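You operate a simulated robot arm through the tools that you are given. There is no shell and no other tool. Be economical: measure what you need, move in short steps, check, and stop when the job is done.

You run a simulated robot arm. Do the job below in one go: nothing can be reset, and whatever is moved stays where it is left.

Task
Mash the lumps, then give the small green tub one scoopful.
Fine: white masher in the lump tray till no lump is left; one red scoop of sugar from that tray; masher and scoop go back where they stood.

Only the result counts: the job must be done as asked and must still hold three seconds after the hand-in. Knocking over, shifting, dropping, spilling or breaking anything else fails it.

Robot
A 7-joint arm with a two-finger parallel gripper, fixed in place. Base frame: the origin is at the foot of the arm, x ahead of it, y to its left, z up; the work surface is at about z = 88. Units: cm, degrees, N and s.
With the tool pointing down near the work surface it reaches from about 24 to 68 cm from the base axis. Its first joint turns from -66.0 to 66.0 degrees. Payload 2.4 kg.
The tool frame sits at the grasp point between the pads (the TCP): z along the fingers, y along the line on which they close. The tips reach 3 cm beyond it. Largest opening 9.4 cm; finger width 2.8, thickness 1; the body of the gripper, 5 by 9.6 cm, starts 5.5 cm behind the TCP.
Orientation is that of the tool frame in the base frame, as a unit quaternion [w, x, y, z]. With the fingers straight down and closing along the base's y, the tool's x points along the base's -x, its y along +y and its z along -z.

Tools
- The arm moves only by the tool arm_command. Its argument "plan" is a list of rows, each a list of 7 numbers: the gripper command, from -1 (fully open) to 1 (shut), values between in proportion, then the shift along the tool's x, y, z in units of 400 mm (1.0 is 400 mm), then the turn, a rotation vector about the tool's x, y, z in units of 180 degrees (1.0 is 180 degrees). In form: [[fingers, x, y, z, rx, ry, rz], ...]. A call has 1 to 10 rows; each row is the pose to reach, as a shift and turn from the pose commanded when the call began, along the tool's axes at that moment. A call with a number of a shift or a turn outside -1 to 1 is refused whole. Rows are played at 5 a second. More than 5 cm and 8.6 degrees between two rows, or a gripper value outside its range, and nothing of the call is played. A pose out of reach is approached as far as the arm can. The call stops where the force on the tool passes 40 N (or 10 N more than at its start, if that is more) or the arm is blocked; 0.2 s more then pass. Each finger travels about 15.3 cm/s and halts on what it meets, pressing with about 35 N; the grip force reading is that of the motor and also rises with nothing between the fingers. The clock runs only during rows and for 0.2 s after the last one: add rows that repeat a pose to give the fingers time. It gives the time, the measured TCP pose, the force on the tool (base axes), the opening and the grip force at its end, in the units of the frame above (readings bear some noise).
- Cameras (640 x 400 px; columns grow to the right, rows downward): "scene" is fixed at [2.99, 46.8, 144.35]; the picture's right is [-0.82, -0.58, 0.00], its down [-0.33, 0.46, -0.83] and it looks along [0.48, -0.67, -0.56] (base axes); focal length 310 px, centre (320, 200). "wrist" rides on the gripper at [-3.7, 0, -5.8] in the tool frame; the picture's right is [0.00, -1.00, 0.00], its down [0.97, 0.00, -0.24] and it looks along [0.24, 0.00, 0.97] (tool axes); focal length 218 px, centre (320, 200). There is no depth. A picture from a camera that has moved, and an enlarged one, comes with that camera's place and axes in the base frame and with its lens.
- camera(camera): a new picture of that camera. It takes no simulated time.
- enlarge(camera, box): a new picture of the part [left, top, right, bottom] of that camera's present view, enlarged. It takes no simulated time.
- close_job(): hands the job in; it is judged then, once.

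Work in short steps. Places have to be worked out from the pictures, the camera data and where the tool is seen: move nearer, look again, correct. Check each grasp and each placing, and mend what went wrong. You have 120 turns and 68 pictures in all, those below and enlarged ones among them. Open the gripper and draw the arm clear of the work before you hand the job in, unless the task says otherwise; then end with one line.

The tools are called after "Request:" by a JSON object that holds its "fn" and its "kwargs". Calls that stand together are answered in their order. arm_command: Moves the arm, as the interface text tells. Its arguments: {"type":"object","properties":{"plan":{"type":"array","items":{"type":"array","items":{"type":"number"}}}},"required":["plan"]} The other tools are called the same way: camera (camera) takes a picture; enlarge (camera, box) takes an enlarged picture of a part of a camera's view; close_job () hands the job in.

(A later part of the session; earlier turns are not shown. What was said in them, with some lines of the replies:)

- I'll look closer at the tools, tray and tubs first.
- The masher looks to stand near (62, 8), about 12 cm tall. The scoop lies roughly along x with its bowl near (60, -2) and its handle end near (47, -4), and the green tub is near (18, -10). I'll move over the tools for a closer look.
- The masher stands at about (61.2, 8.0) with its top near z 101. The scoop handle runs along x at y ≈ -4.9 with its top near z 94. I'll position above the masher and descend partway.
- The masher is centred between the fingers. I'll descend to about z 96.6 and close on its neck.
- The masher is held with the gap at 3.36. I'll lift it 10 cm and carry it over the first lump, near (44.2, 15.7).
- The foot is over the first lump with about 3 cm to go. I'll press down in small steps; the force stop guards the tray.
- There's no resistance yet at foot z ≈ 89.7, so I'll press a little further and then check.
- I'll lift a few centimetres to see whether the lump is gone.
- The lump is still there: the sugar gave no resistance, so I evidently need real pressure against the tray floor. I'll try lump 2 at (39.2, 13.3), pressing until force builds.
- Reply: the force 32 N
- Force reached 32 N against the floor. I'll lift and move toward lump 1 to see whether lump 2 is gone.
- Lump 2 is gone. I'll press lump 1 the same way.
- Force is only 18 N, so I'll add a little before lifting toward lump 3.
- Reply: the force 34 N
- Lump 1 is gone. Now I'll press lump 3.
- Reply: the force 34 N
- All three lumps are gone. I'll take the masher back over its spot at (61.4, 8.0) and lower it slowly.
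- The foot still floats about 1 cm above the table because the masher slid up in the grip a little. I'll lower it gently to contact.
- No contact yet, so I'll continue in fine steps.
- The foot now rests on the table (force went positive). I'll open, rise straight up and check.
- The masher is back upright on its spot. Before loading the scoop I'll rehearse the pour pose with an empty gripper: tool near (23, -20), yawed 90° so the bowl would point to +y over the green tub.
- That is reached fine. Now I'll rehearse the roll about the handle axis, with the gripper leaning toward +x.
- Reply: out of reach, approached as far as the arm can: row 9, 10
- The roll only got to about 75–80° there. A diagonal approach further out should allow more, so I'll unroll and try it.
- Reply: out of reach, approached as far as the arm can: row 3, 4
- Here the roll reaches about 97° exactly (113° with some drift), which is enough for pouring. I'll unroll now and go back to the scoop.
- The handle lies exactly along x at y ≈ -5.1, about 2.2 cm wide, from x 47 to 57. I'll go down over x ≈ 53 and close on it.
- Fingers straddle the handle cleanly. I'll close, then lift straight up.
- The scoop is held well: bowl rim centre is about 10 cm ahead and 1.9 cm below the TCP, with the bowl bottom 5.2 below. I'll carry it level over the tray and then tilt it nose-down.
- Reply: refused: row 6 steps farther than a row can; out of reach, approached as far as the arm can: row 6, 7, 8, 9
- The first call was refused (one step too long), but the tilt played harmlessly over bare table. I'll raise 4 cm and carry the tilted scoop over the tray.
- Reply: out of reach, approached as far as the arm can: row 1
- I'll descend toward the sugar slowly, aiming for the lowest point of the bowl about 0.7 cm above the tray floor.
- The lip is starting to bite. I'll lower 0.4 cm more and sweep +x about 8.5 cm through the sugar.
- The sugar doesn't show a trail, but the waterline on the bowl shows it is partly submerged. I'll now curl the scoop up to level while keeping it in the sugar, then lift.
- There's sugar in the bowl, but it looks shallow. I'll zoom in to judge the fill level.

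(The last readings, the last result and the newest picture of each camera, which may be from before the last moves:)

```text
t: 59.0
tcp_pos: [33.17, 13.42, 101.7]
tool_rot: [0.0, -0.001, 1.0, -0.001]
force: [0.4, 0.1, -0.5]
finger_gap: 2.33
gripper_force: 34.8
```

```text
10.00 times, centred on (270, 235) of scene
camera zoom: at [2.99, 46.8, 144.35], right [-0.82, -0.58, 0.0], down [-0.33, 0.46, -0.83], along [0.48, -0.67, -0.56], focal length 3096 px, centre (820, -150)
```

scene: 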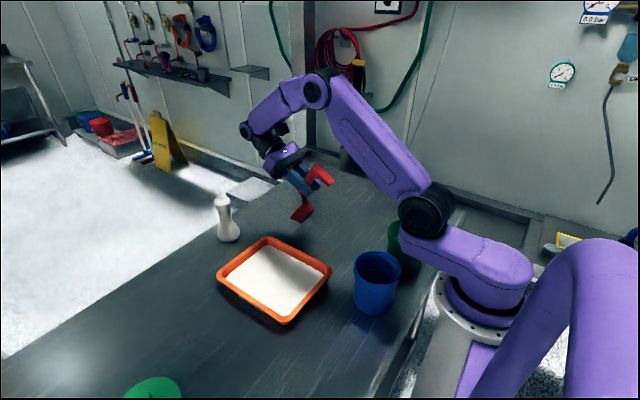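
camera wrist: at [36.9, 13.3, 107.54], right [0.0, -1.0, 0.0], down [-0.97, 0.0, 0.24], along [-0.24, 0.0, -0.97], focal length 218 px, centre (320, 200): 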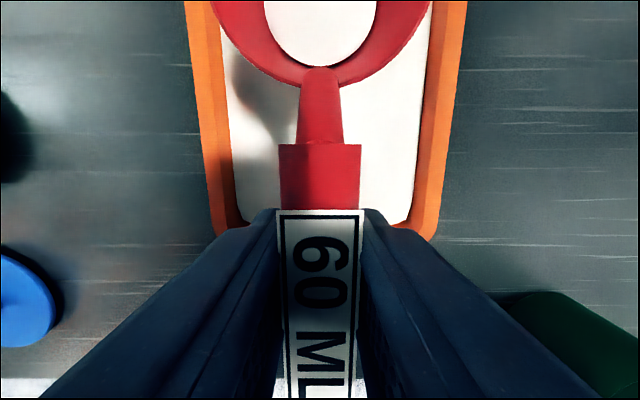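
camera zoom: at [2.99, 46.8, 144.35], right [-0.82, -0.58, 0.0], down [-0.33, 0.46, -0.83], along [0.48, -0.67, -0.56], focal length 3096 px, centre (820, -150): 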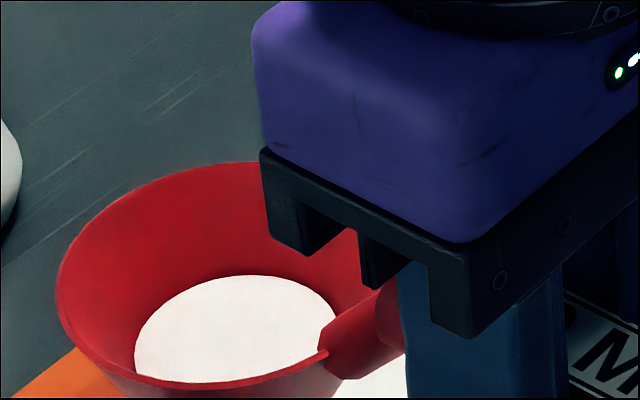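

The bowl is wider and shallower than I thought (about 7.7 cm across, 2.6 deep), so my lip left the sugar too early and it's only slightly filled. I'll redo the scoop staying over the tray: tilt 45°, go lower, then curl up with the bottom near the floor.

Request:
{"fn": "arm_command", "kwargs": {"plan": [[1, 0.005, 0, -0.02, 0, 0.0417, 0], [1, 0.01, 0, -0.04, 0, 0.0833, 0], [1, 0.015, 0, -0.0575, 0, 0.125, 0], [1, 0.02, 0, -0.0575, 0, 0.1667, 0], [1, 0.02, 0, -0.0575, 0, 0.2083, 0], [1, 0.02, 0, -0.0575, 0, 0.25, 0], [1, 0.02, 0, -0.01, 0, 0.25, 0], [1, 0.02, 0, 0.015, 0, 0.25, 0], [1, 0.02, 0, 0.0275, 0, 0.25, 0], [1, 0.02, 0, 0.0275, 0, 0.25, 0]]}}

Request:
{"fn": "enlarge", "kwargs": {"camera": "scene", "box": [220, 210, 360, 320]}}

Request:
{"fn": "camera", "kwargs": {"camera": "wrist"}}

```text
t: 61.2
tcp_pos: [32.18, 13.33, 100.64]
tool_rot: [-0.383, 0.0, 0.924, 0.0]
force: [0.7, 0.1, 0.3]
finger_gap: 2.31
gripper_force: 35.4
```

```text
3.64 times, centred on (290, 265) of scene
camera zoom: at [2.99, 46.81, 144.35], right [-0.82, -0.58, 0.0], down [-0.33, 0.46, -0.83], along [0.48, -0.67, -0.56], focal length 1126 px, centre (429, -36)
```

zoom: 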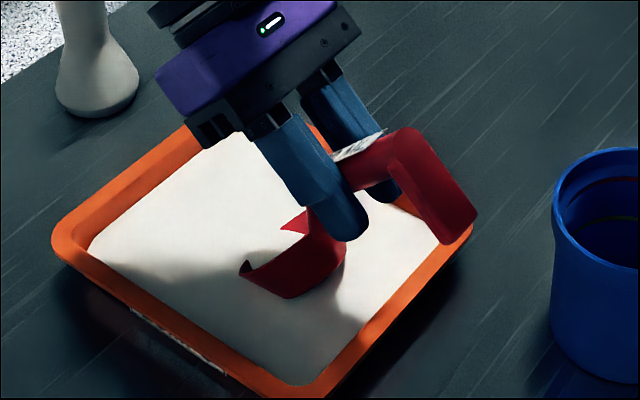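

```text
32 pictures are left
camera wrist: at [39.11, 13.26, 102.05], right [0.0, -1.0, 0.0], down [-0.52, 0.0, 0.86], along [-0.86, 0.0, -0.52], focal length 218 px, centre (320, 200)
```

wrist: 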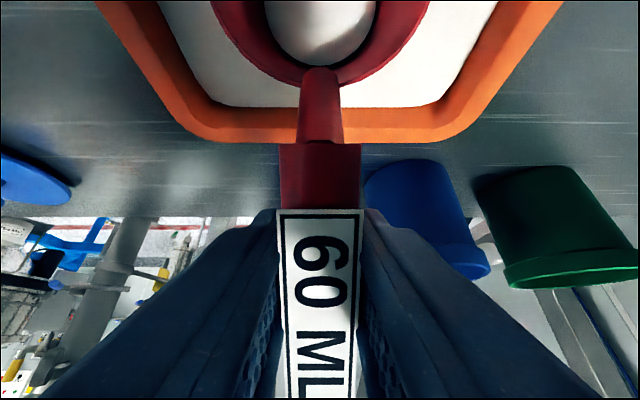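

The lip is now clearly under the surface, and the earlier sugar stayed in the bowl. I'll sweep forward and curl up, keeping the bowl bottom near the floor, then lift.

Request:
{"fn": "arm_command", "kwargs": {"plan": [[1, -0.0513, 0, -0.0477, 0, 0, 0], [1, -0.1043, 0, -0.1008, 0, 0, 0], [1, -0.1025, 0, -0.0743, 0, -0.0389, 0], [1, -0.099, 0, -0.0424, 0, -0.0778, 0], [1, -0.1015, 0, -0.0117, 0, -0.1167, 0], [1, -0.1096, 0, 0.0141, 0, -0.15, 0], [1, -0.1156, 0, 0.0308, 0, -0.1722, 0], [1, -0.0803, 0, -0.0046, 0, -0.1722, 0], [1, -0.0361, 0, -0.0488, 0, -0.1944, 0], [1, 0.0081, 0, -0.093, 0, -0.2333, 0]]}}

Request:
{"fn": "enlarge", "kwargs": {"camera": "scene", "box": [210, 180, 350, 290]}}

Request:
{"fn": "camera", "kwargs": {"camera": "wrist"}}

```text
t: 63.4
tcp_pos: [34.77, 13.39, 103.43]
tool_rot: [-0.025, 0.001, 1.0, 0.0]
force: [0.2, -0.3, -1.3]
finger_gap: 2.31
gripper_force: 35.0
```

```text
3.64 times, centred on (280, 235) of scene
camera zoom: at [2.99, 46.81, 144.35], right [-0.82, -0.58, 0.0], down [-0.33, 0.46, -0.83], along [0.48, -0.67, -0.56], focal length 1126 px, centre (466, 73)
```

zoom: 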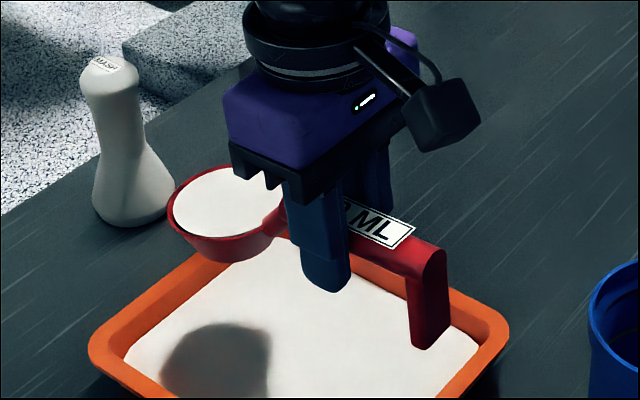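

```text
30 pictures are left
camera wrist: at [38.82, 13.32, 109.06], right [0.0, -1.0, 0.0], down [-0.96, 0.0, 0.29], along [-0.29, 0.0, -0.96], focal length 218 px, centre (320, 200)
```

wrist: 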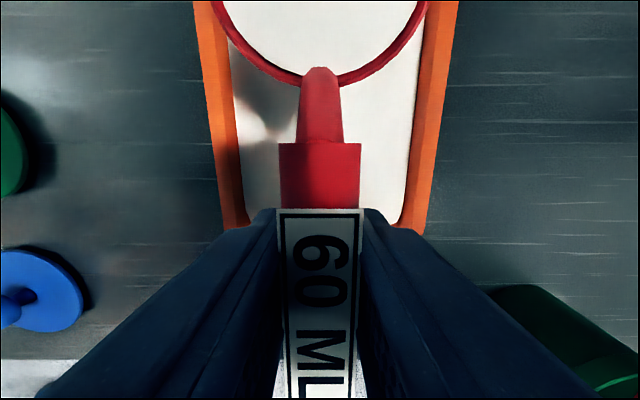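

The bowl is full to the brim. I'll level it exactly and lift gently, then carry it slowly.

Request:
{"fn": "arm_command", "kwargs": {"plan": [[1, 0.001, 0, -0.025, 0, -0.008, 0], [1, 0.003, 0, -0.06, 0, -0.016, 0], [1, 0.005, 0, -0.1, 0, -0.016, 0], [1, 0.007, 0, -0.14, 0, -0.016, 0], [1, 0.008, 0, -0.165, 0, -0.016, 0], [1, 0.008, 0, -0.165, 0, -0.016, 0]]}}

```text
t: 64.8
tcp_pos: [34.61, 13.38, 110.09]
tool_rot: [-0.001, 0.0, 1.0, 0.0]
force: [-0.1, -0.7, -1.1]
finger_gap: 2.32
gripper_force: 35.3
```

Request:
{"fn": "arm_command", "kwargs": {"plan": [[1, -0.002, -0.03, 0, 0, 0, -0.015], [1, -0.005, -0.09, 0, 0, 0, -0.045], [1, -0.009, -0.155, 0, 0, 0, -0.08], [1, -0.013, -0.225, 0, 0, 0, -0.115], [1, -0.017, -0.3, 0, 0, 0, -0.15], [1, -0.021, -0.375, 0, 0, 0, -0.19], [1, -0.025, -0.445, 0, 0, 0, -0.23], [1, -0.029, -0.51, 0, 0, 0, -0.265], [1, -0.033, -0.56, 0, 0, 0, -0.29], [1, -0.035, -0.585, 0, 0, 0, -0.3]]}}

Request:
{"fn": "camera", "kwargs": {"camera": "wrist"}}

```text
t: 67.0
tcp_pos: [36.17, -9.96, 110.08]
tool_rot: [0.0, -0.454, 0.891, 0.002]
force: [-0.1, 0.2, -1.0]
finger_gap: 2.35
gripper_force: 34.7
```

```text
29 pictures are left
camera wrist: at [38.41, -7.13, 115.83], right [0.81, -0.59, 0.0], down [-0.57, -0.79, 0.24], along [-0.14, -0.19, -0.97], focal length 218 px, centre (320, 200)
```

wrist: 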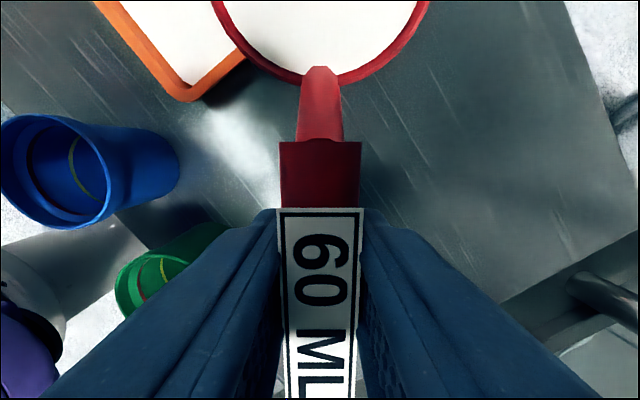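

Still full. I'll turn the remaining yaw to 135° while moving to the pre-pour position.

Request:
{"fn": "arm_command", "kwargs": {"plan": [[1, 0.0253, 0.0113, 0, 0, 0, -0.045], [1, 0.0506, 0.0225, 0, 0, 0, -0.09], [1, 0.0759, 0.0338, 0, 0, 0, -0.135], [1, 0.1012, 0.0451, 0, 0, 0, -0.18], [1, 0.1265, 0.0563, 0, 0, 0, -0.225], [1, 0.1518, 0.0676, 0, 0, 0, -0.27], [1, 0.1771, 0.0789, 0, 0, 0, -0.315], [1, 0.2024, 0.0902, 0, 0, 0, -0.36], [1, 0.2277, 0.1014, 0, 0, 0, -0.405], [1, 0.253, 0.1127, 0, 0, 0, -0.45]]}}

Request:
{"fn": "enlarge", "kwargs": {"camera": "scene", "box": [300, 140, 480, 320]}}

Request:
{"fn": "camera", "kwargs": {"camera": "wrist"}}

```text
t: 69.2
tcp_pos: [26.39, -15.63, 110.1]
tool_rot: [0.001, 0.924, -0.381, -0.001]
force: [0.3, -0.3, -1.7]
finger_gap: 2.33
gripper_force: 34.9
```

```text
2.22 times, centred on (390, 230) of scene
camera zoom: at [2.99, 46.8, 144.35], right [-0.82, -0.58, 0.0], down [-0.33, 0.46, -0.83], along [0.48, -0.67, -0.56], focal length 688 px, centre (164, 133)
```

zoom: 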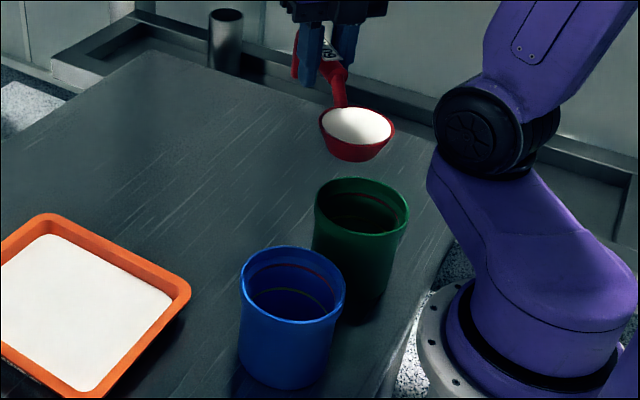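

```text
27 pictures are left
camera wrist: at [23.93, -13.07, 115.82], right [0.71, 0.71, 0.0], down [0.69, -0.68, 0.24], along [0.17, -0.17, -0.97], focal length 218 px, centre (320, 200)
```

wrist: 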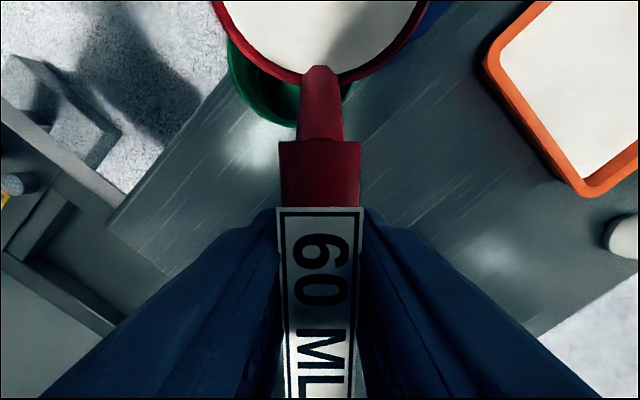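

The full bowl sits above the green tub (tub centre about 1.5–2 cm to the -p side, which suits the lip's swing). I'll lower 3.6 cm and begin the roll.

Request:
{"fn": "arm_command", "kwargs": {"plan": [[1, 0, 0, 0.03, 0, 0, 0], [1, 0, 0, 0.06, 0, 0, 0], [1, 0, 0, 0.09, 0, 0, 0], [1, 0, 0, 0.09, -0.035, 0, 0], [1, 0, 0, 0.09, -0.07, 0, 0], [1, 0, 0, 0.09, -0.11, 0, 0], [1, 0, 0, 0.09, -0.15, 0, 0], [1, 0, 0, 0.09, -0.19, 0, 0], [1, 0, 0, 0.09, -0.22, 0, 0]]}}

Request:
{"fn": "camera", "kwargs": {"camera": "scene"}}

```text
t: 71.2
tcp_pos: [26.48, -15.63, 106.51]
tool_rot: [0.315, 0.869, -0.359, -0.131]
force: [-0.1, -0.2, -0.2]
finger_gap: 2.32
gripper_force: 35.2
```

```text
26 pictures are left
```

scene: 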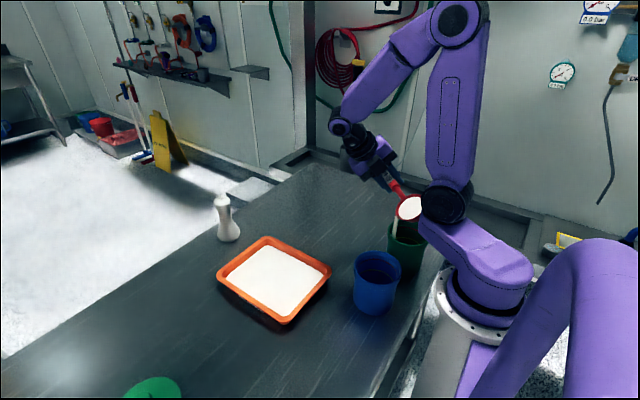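

Pouring seems to have begun at 40°. I'll zoom in to see where the stream lands.

Request:
{"fn": "enlarge", "kwargs": {"camera": "scene", "box": [350, 170, 470, 290]}}

```text
3.33 times, centred on (410, 230) of scene
camera zoom: at [2.99, 46.8, 144.35], right [-0.82, -0.58, 0.0], down [-0.33, 0.46, -0.83], along [0.48, -0.67, -0.56], focal length 1032 px, centre (20, 100)
```

zoom: 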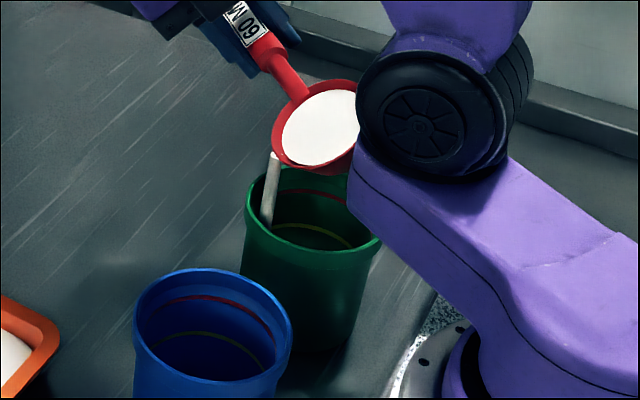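

The stream falls inside the tub near its left edge. I'll nudge 0.5 cm toward the tub centre while rolling on; the lip's own swing also brings it to the centre.

Request:
{"fn": "arm_command", "kwargs": {"plan": [[1, 0, 0.01, 0.008, 0, 0, 0], [1, 0, 0.01, 0.008, -0.03, 0, 0], [1, 0, 0.01, 0.008, -0.06, 0, 0], [1, 0, 0.01, 0.008, -0.09, 0, 0], [1, 0, 0.01, 0.008, -0.09, 0, 0]]}}

Request:
{"fn": "enlarge", "kwargs": {"camera": "scene", "box": [350, 170, 470, 290]}}

```text
t: 72.4
tcp_pos: [26.14, -15.84, 106.46]
tool_rot: [0.432, 0.817, -0.338, -0.179]
force: [1.0, -0.7, -0.7]
finger_gap: 2.34
gripper_force: 35.2
```

```text
3.33 times, centred on (410, 230) of scene
camera zoom: at [2.99, 46.81, 144.35], right [-0.82, -0.58, 0.0], down [-0.33, 0.46, -0.83], along [0.48, -0.67, -0.56], focal length 1032 px, centre (20, 100)
```

zoom: 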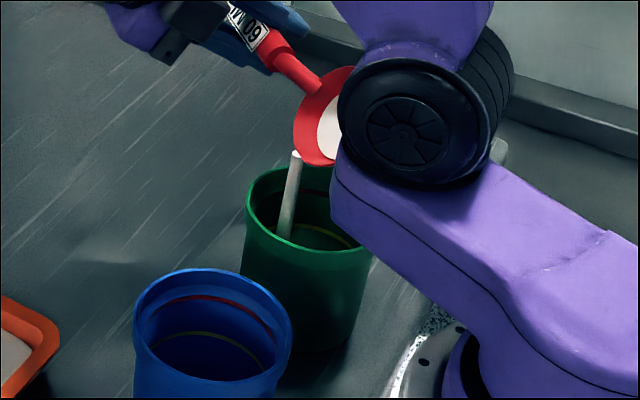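

The stream is well inside now. I'll continue the roll toward 90°.

Request:
{"fn": "arm_command", "kwargs": {"plan": [[1, 0, 0, 0, -0.03, 0, 0], [1, 0, 0, 0, -0.06, 0, 0], [1, 0, -0.004, -0.006, -0.09, 0, 0], [1, 0, -0.008, -0.012, -0.12, 0, 0], [1, 0, -0.011, -0.017, -0.15, 0, 0], [1, 0, -0.011, -0.017, -0.18, 0, 0], [1, 0, -0.011, -0.017, -0.18, 0, 0], [1, 0, -0.011, -0.017, -0.18, 0, 0]]}}

Request:
{"fn": "enlarge", "kwargs": {"camera": "scene", "box": [350, 170, 470, 290]}}

Request:
{"fn": "camera", "kwargs": {"camera": "wrist"}}

```text
t: 74.2
tcp_pos: [26.85, -15.33, 106.48]
tool_rot: [0.643, 0.663, -0.275, -0.267]
force: [-0.3, 0.3, -0.5]
finger_gap: 2.35
gripper_force: 35.0
```

```text
3.33 times, centred on (410, 230) of scene
camera zoom: at [2.99, 46.8, 144.35], right [-0.82, -0.58, 0.0], down [-0.33, 0.46, -0.83], along [0.48, -0.67, -0.56], focal length 1032 px, centre (20, 100)
```

zoom: 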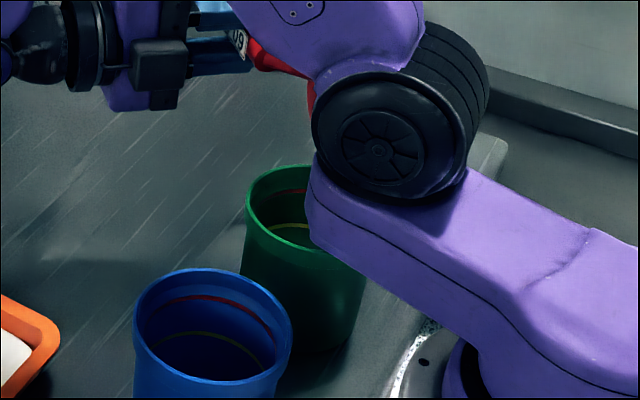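

```text
22 pictures are left
camera wrist: at [28.36, -8.72, 106.65], right [0.02, 0.02, -1.0], down [0.86, -0.52, 0.01], along [-0.52, -0.86, -0.03], focal length 218 px, centre (320, 200)
```

wrist: 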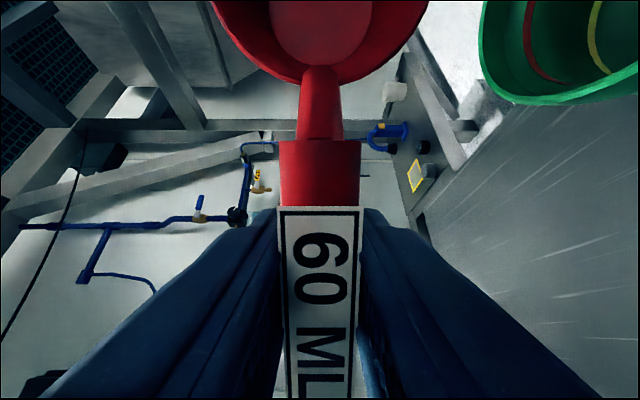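

The bowl is empty (only the bare red bottom shows), and I see no spill. I'll unroll over the tub.

Request:
{"fn": "arm_command", "kwargs": {"plan": [[1, 0, 0, 0, 0, 0, 0], [1, 0, 0, 0, 0.045, 0, 0], [1, 0, 0, 0, 0.09, 0, 0], [1, 0, 0, 0, 0.135, 0, 0], [1, 0, 0, 0, 0.18, 0, 0], [1, 0, 0, 0, 0.225, 0, 0], [1, 0, 0, 0, 0.27, 0, 0], [1, 0, 0, 0, 0.315, 0, 0], [1, 0, 0, 0, 0.36, 0, 0], [1, 0, 0, 0, 0.405, 0, 0]]}}

Request:
{"fn": "arm_command", "kwargs": {"plan": [[1, 0, 0, 0, 0.045, 0, 0], [1, 0, 0, 0, 0.085, 0, 0], [1, 0, -0.02, -0.04, 0.085, 0, 0], [1, 0, -0.04, -0.08, 0.085, 0, 0], [1, 0, -0.04, -0.1, 0.085, 0, 0], [1, 0, -0.04, -0.1, 0.085, 0, 0]]}}

Request:
{"fn": "enlarge", "kwargs": {"camera": "scene", "box": [340, 130, 500, 290]}}

```text
t: 76.4
tcp_pos: [26.75, -15.31, 106.52]
tool_rot: [0.122, 0.916, -0.379, -0.05]
force: [0.1, 0.2, -0.7]
finger_gap: 2.35
gripper_force: 35.4
```

```text
t: 77.8
tcp_pos: [28.65, -13.56, 109.92]
tool_rot: [0.001, 0.924, -0.383, -0.001]
force: [0.1, 0.5, -0.5]
finger_gap: 2.31
gripper_force: 35.0
```

```text
2.50 times, centred on (420, 210) of scene
camera zoom: at [2.99, 46.8, 144.35], right [-0.82, -0.58, 0.0], down [-0.33, 0.46, -0.83], along [0.48, -0.67, -0.56], focal length 774 px, centre (70, 175)
```

zoom: 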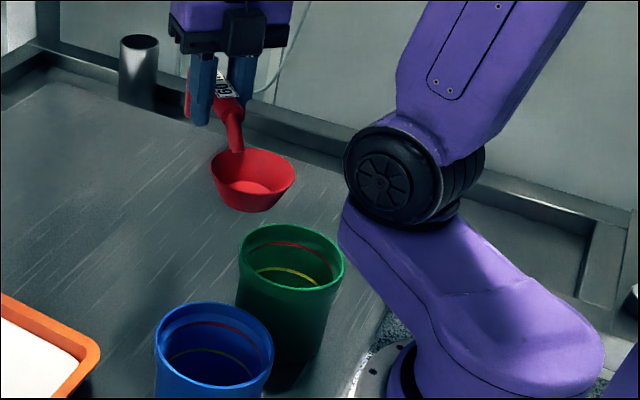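

The scoop is empty and the tub has its sugar. I'll return the scoop: yaw back to 0 while moving toward its spot.

Request:
{"fn": "arm_command", "kwargs": {"plan": [[1, 0.0157, -0.0456, 0, 0, 0, 0.045], [1, 0.0314, -0.0912, 0, 0, 0, 0.09], [1, 0.0471, -0.1368, 0, 0, 0, 0.135], [1, 0.0628, -0.1824, 0, 0, 0, 0.18], [1, 0.0785, -0.228, 0, 0, 0, 0.225], [1, 0.0942, -0.2736, 0, 0, 0, 0.27], [1, 0.1099, -0.3192, 0, 0, 0, 0.315], [1, 0.1256, -0.3648, 0, 0, 0, 0.36], [1, 0.1413, -0.4104, 0, 0, 0, 0.405], [1, 0.157, -0.456, 0, 0, 0, 0.45]]}}

Request:
{"fn": "arm_command", "kwargs": {"plan": [[1, -0.015, -0.02, 0, 0, 0, 0.043], [1, -0.03, -0.04, 0, 0, 0, 0.086], [1, -0.045, -0.06, 0, 0, 0, 0.129], [1, -0.06, -0.08, 0, 0, 0, 0.172], [1, -0.075, -0.1, 0, 0, 0, 0.215], [1, -0.09, -0.12, 0, 0, 0, 0.258], [1, -0.104, -0.14, 0, 0, 0, 0.3], [1, -0.104, -0.14, 0, 0, 0, 0.3]]}}

```text
t: 80.0
tcp_pos: [45.79, -5.05, 109.89]
tool_rot: [-0.001, -0.452, 0.892, 0.001]
force: [0.0, 0.4, 0.2]
finger_gap: 2.35
gripper_force: 35.3
```

```text
t: 81.8
tcp_pos: [52.72, -4.87, 109.87]
tool_rot: [0.0, 0.001, 1.0, 0.0]
force: [0.7, 0.6, -0.8]
finger_gap: 2.33
gripper_force: 34.9
```

I'll lower to just above the table and check.

Request:
{"fn": "arm_command", "kwargs": {"plan": [[1, -0.005, -0.003, 0.1, 0, 0, 0], [1, -0.005, -0.003, 0.2, 0, 0, 0], [1, -0.005, -0.003, 0.3, 0, 0, 0], [1, -0.005, -0.003, 0.37, 0, 0, 0], [1, -0.005, -0.003, 0.397, 0, 0, 0], [1, -0.005, -0.003, 0.397, 0, 0, 0]]}}

Request:
{"fn": "enlarge", "kwargs": {"camera": "scene", "box": [200, 140, 360, 260]}}

```text
t: 83.2
tcp_pos: [52.96, -5.04, 93.93]
tool_rot: [-0.002, 0.0, 1.0, 0.0]
force: [-0.5, 0.4, -0.6]
finger_gap: 2.34
gripper_force: 34.9
```

```text
3.33 times, centred on (280, 200) of scene
camera zoom: at [2.99, 46.8, 144.35], right [-0.82, -0.58, 0.0], down [-0.33, 0.46, -0.83], along [0.48, -0.67, -0.56], focal length 1032 px, centre (453, 200)
```

zoom: 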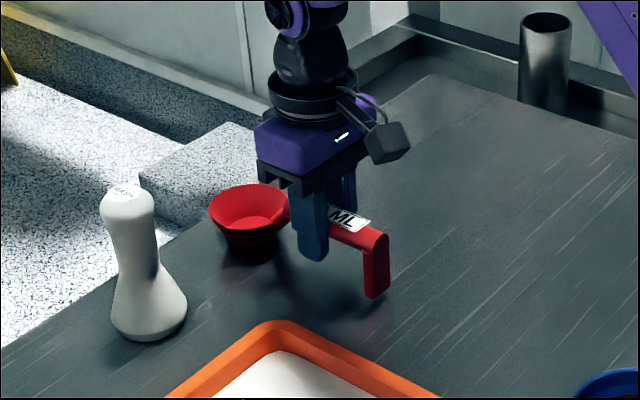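

The scoop is aligned about 0.7 cm above its spot. I'll lower in fine steps to contact.

Request:
{"fn": "arm_command", "kwargs": {"plan": [[1, 0, 0, 0.009, 0, 0, 0], [1, 0, 0, 0.014, 0, 0, 0], [1, 0, 0, 0.017, 0, 0, 0], [1, 0, 0, 0.019, 0, 0, 0], [1, 0, 0, 0.019, 0, 0, 0]]}}

```text
t: 84.4
tcp_pos: [53.04, -5.17, 93.29]
tool_rot: [0.0, 0.0, 1.0, 0.0]
force: [-2.6, -0.4, 19.3]
finger_gap: 2.35
gripper_force: 34.2
```

It's in firm contact, so I'll ease up slightly, open, and rise straight up.

Request:
{"fn": "arm_command", "kwargs": {"plan": [[1, 0, 0, -0.002, 0, 0, 0], [0.6, 0, 0, -0.002, 0, 0, 0], [0, 0, 0, -0.002, 0, 0, 0], [-1, 0, 0, -0.002, 0, 0, 0], [-1, 0, 0, -0.002, 0, 0, 0], [-1, 0, 0, -0.06, 0, 0, 0], [-1, 0, 0, -0.17, 0, 0, 0], [-1, 0, 0, -0.28, 0, 0, 0], [-1, 0.03, 0, -0.39, 0, 0, 0], [-1, 0.1, 0, -0.48, 0, 0, 0]]}}

Request:
{"fn": "camera", "kwargs": {"camera": "scene"}}

Request:
{"fn": "enlarge", "kwargs": {"camera": "scene", "box": [190, 170, 350, 270]}}

Request:
{"fn": "camera", "kwargs": {"camera": "wrist"}}

```text
t: 86.6
tcp_pos: [48.97, -5.06, 112.55]
tool_rot: [-0.001, 0.0, 1.0, 0.0]
force: [1.3, -0.4, -0.4]
finger_gap: 9.4
gripper_force: 0.0
```

```text
19 pictures are left
```

scene: 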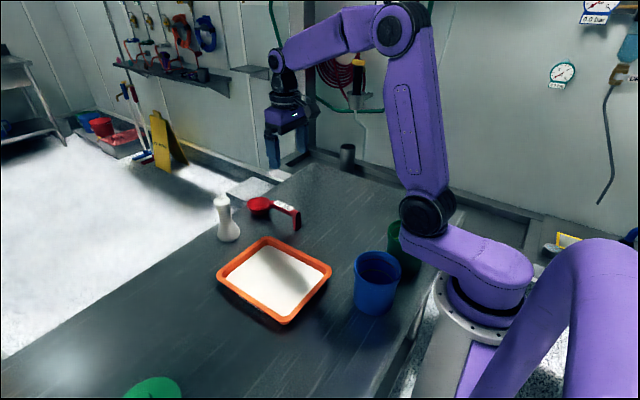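

```text
4.00 times, centred on (270, 220) of scene
camera zoom: at [2.99, 46.8, 144.35], right [-0.82, -0.58, 0.0], down [-0.33, 0.46, -0.83], along [0.48, -0.67, -0.56], focal length 1238 px, centre (520, 120)
```

zoom: 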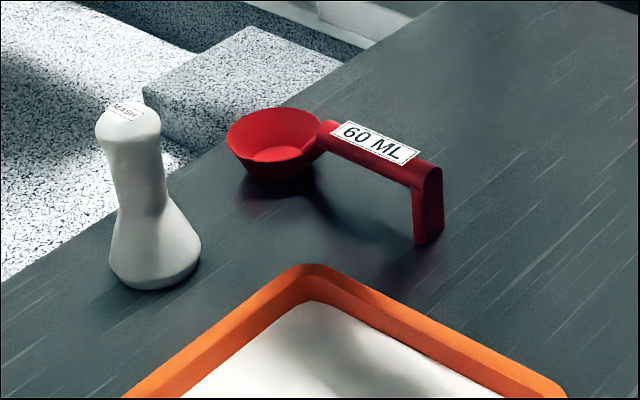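

```text
17 pictures are left
camera wrist: at [52.79, -5.17, 118.26], right [0.0, -1.0, 0.0], down [-0.97, 0.0, 0.24], along [-0.24, 0.0, -0.97], focal length 218 px, centre (320, 200)
```

wrist: 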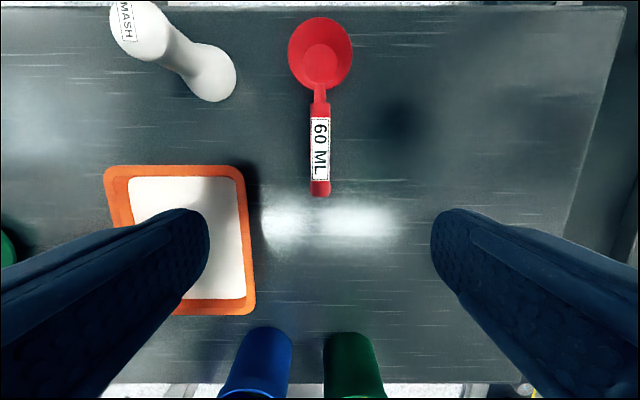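

Both tools are back where they stood. I'll retreat to the start pose and look at the tub and table for spills.

Request:
{"fn": "arm_command", "kwargs": {"plan": [[-1, 0.075, 0.05, -0.055, 0, 0, 0], [-1, 0.15, 0.1, -0.11, 0, 0, 0], [-1, 0.225, 0.15, -0.165, 0, 0, 0], [-1, 0.3, 0.2, -0.22, 0, 0, 0], [-1, 0.375, 0.25, -0.262, 0, 0, 0], [-1, 0.375, 0.25, -0.262, 0, 0, 0]]}}

Request:
{"fn": "enlarge", "kwargs": {"camera": "wrist", "box": [190, 0, 450, 300]}}

Request:
{"fn": "enlarge", "kwargs": {"camera": "scene", "box": [330, 200, 450, 320]}}

```text
t: 88.0
tcp_pos: [34.13, 5.13, 122.91]
tool_rot: [-0.001, 0.0, 1.0, 0.001]
force: [0.1, -0.8, 0.8]
finger_gap: 9.42
gripper_force: 0.1
```

```text
1.33 times, centred on (320, 150) of wrist
camera zoom: at [37.93, 4.96, 128.68], right [0.0, -1.0, 0.0], down [-0.97, 0.0, 0.24], along [-0.24, 0.0, -0.97], focal length 291 px, centre (320, 267)
```

zoom: 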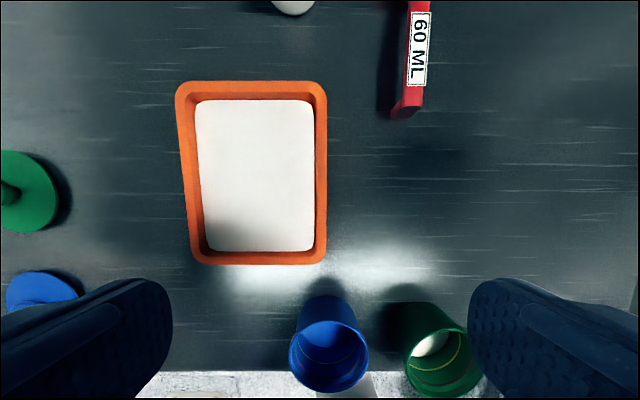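

```text
3.33 times, centred on (390, 260) of scene
camera zoom: at [2.99, 46.81, 144.35], right [-0.82, -0.58, 0.0], down [-0.33, 0.46, -0.83], along [0.48, -0.67, -0.56], focal length 1032 px, centre (87, 0)
```

zoom: 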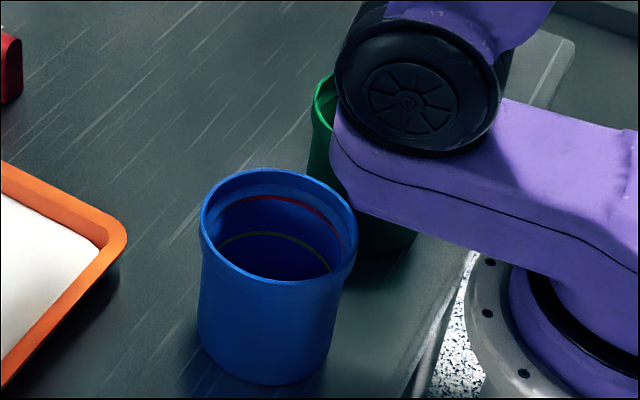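

The green tub holds the sugar, the tray has no lumps, nothing was spilled, and everything stands as before. I'm handing the job in.

Request:
{"fn": "close_job", "kwargs": {}}

```text
The job is handed in.
```

The lumps are mashed and one full red scoop of sugar is in the small green tub. The masher and scoop are back where they stood, and I saw no spills.
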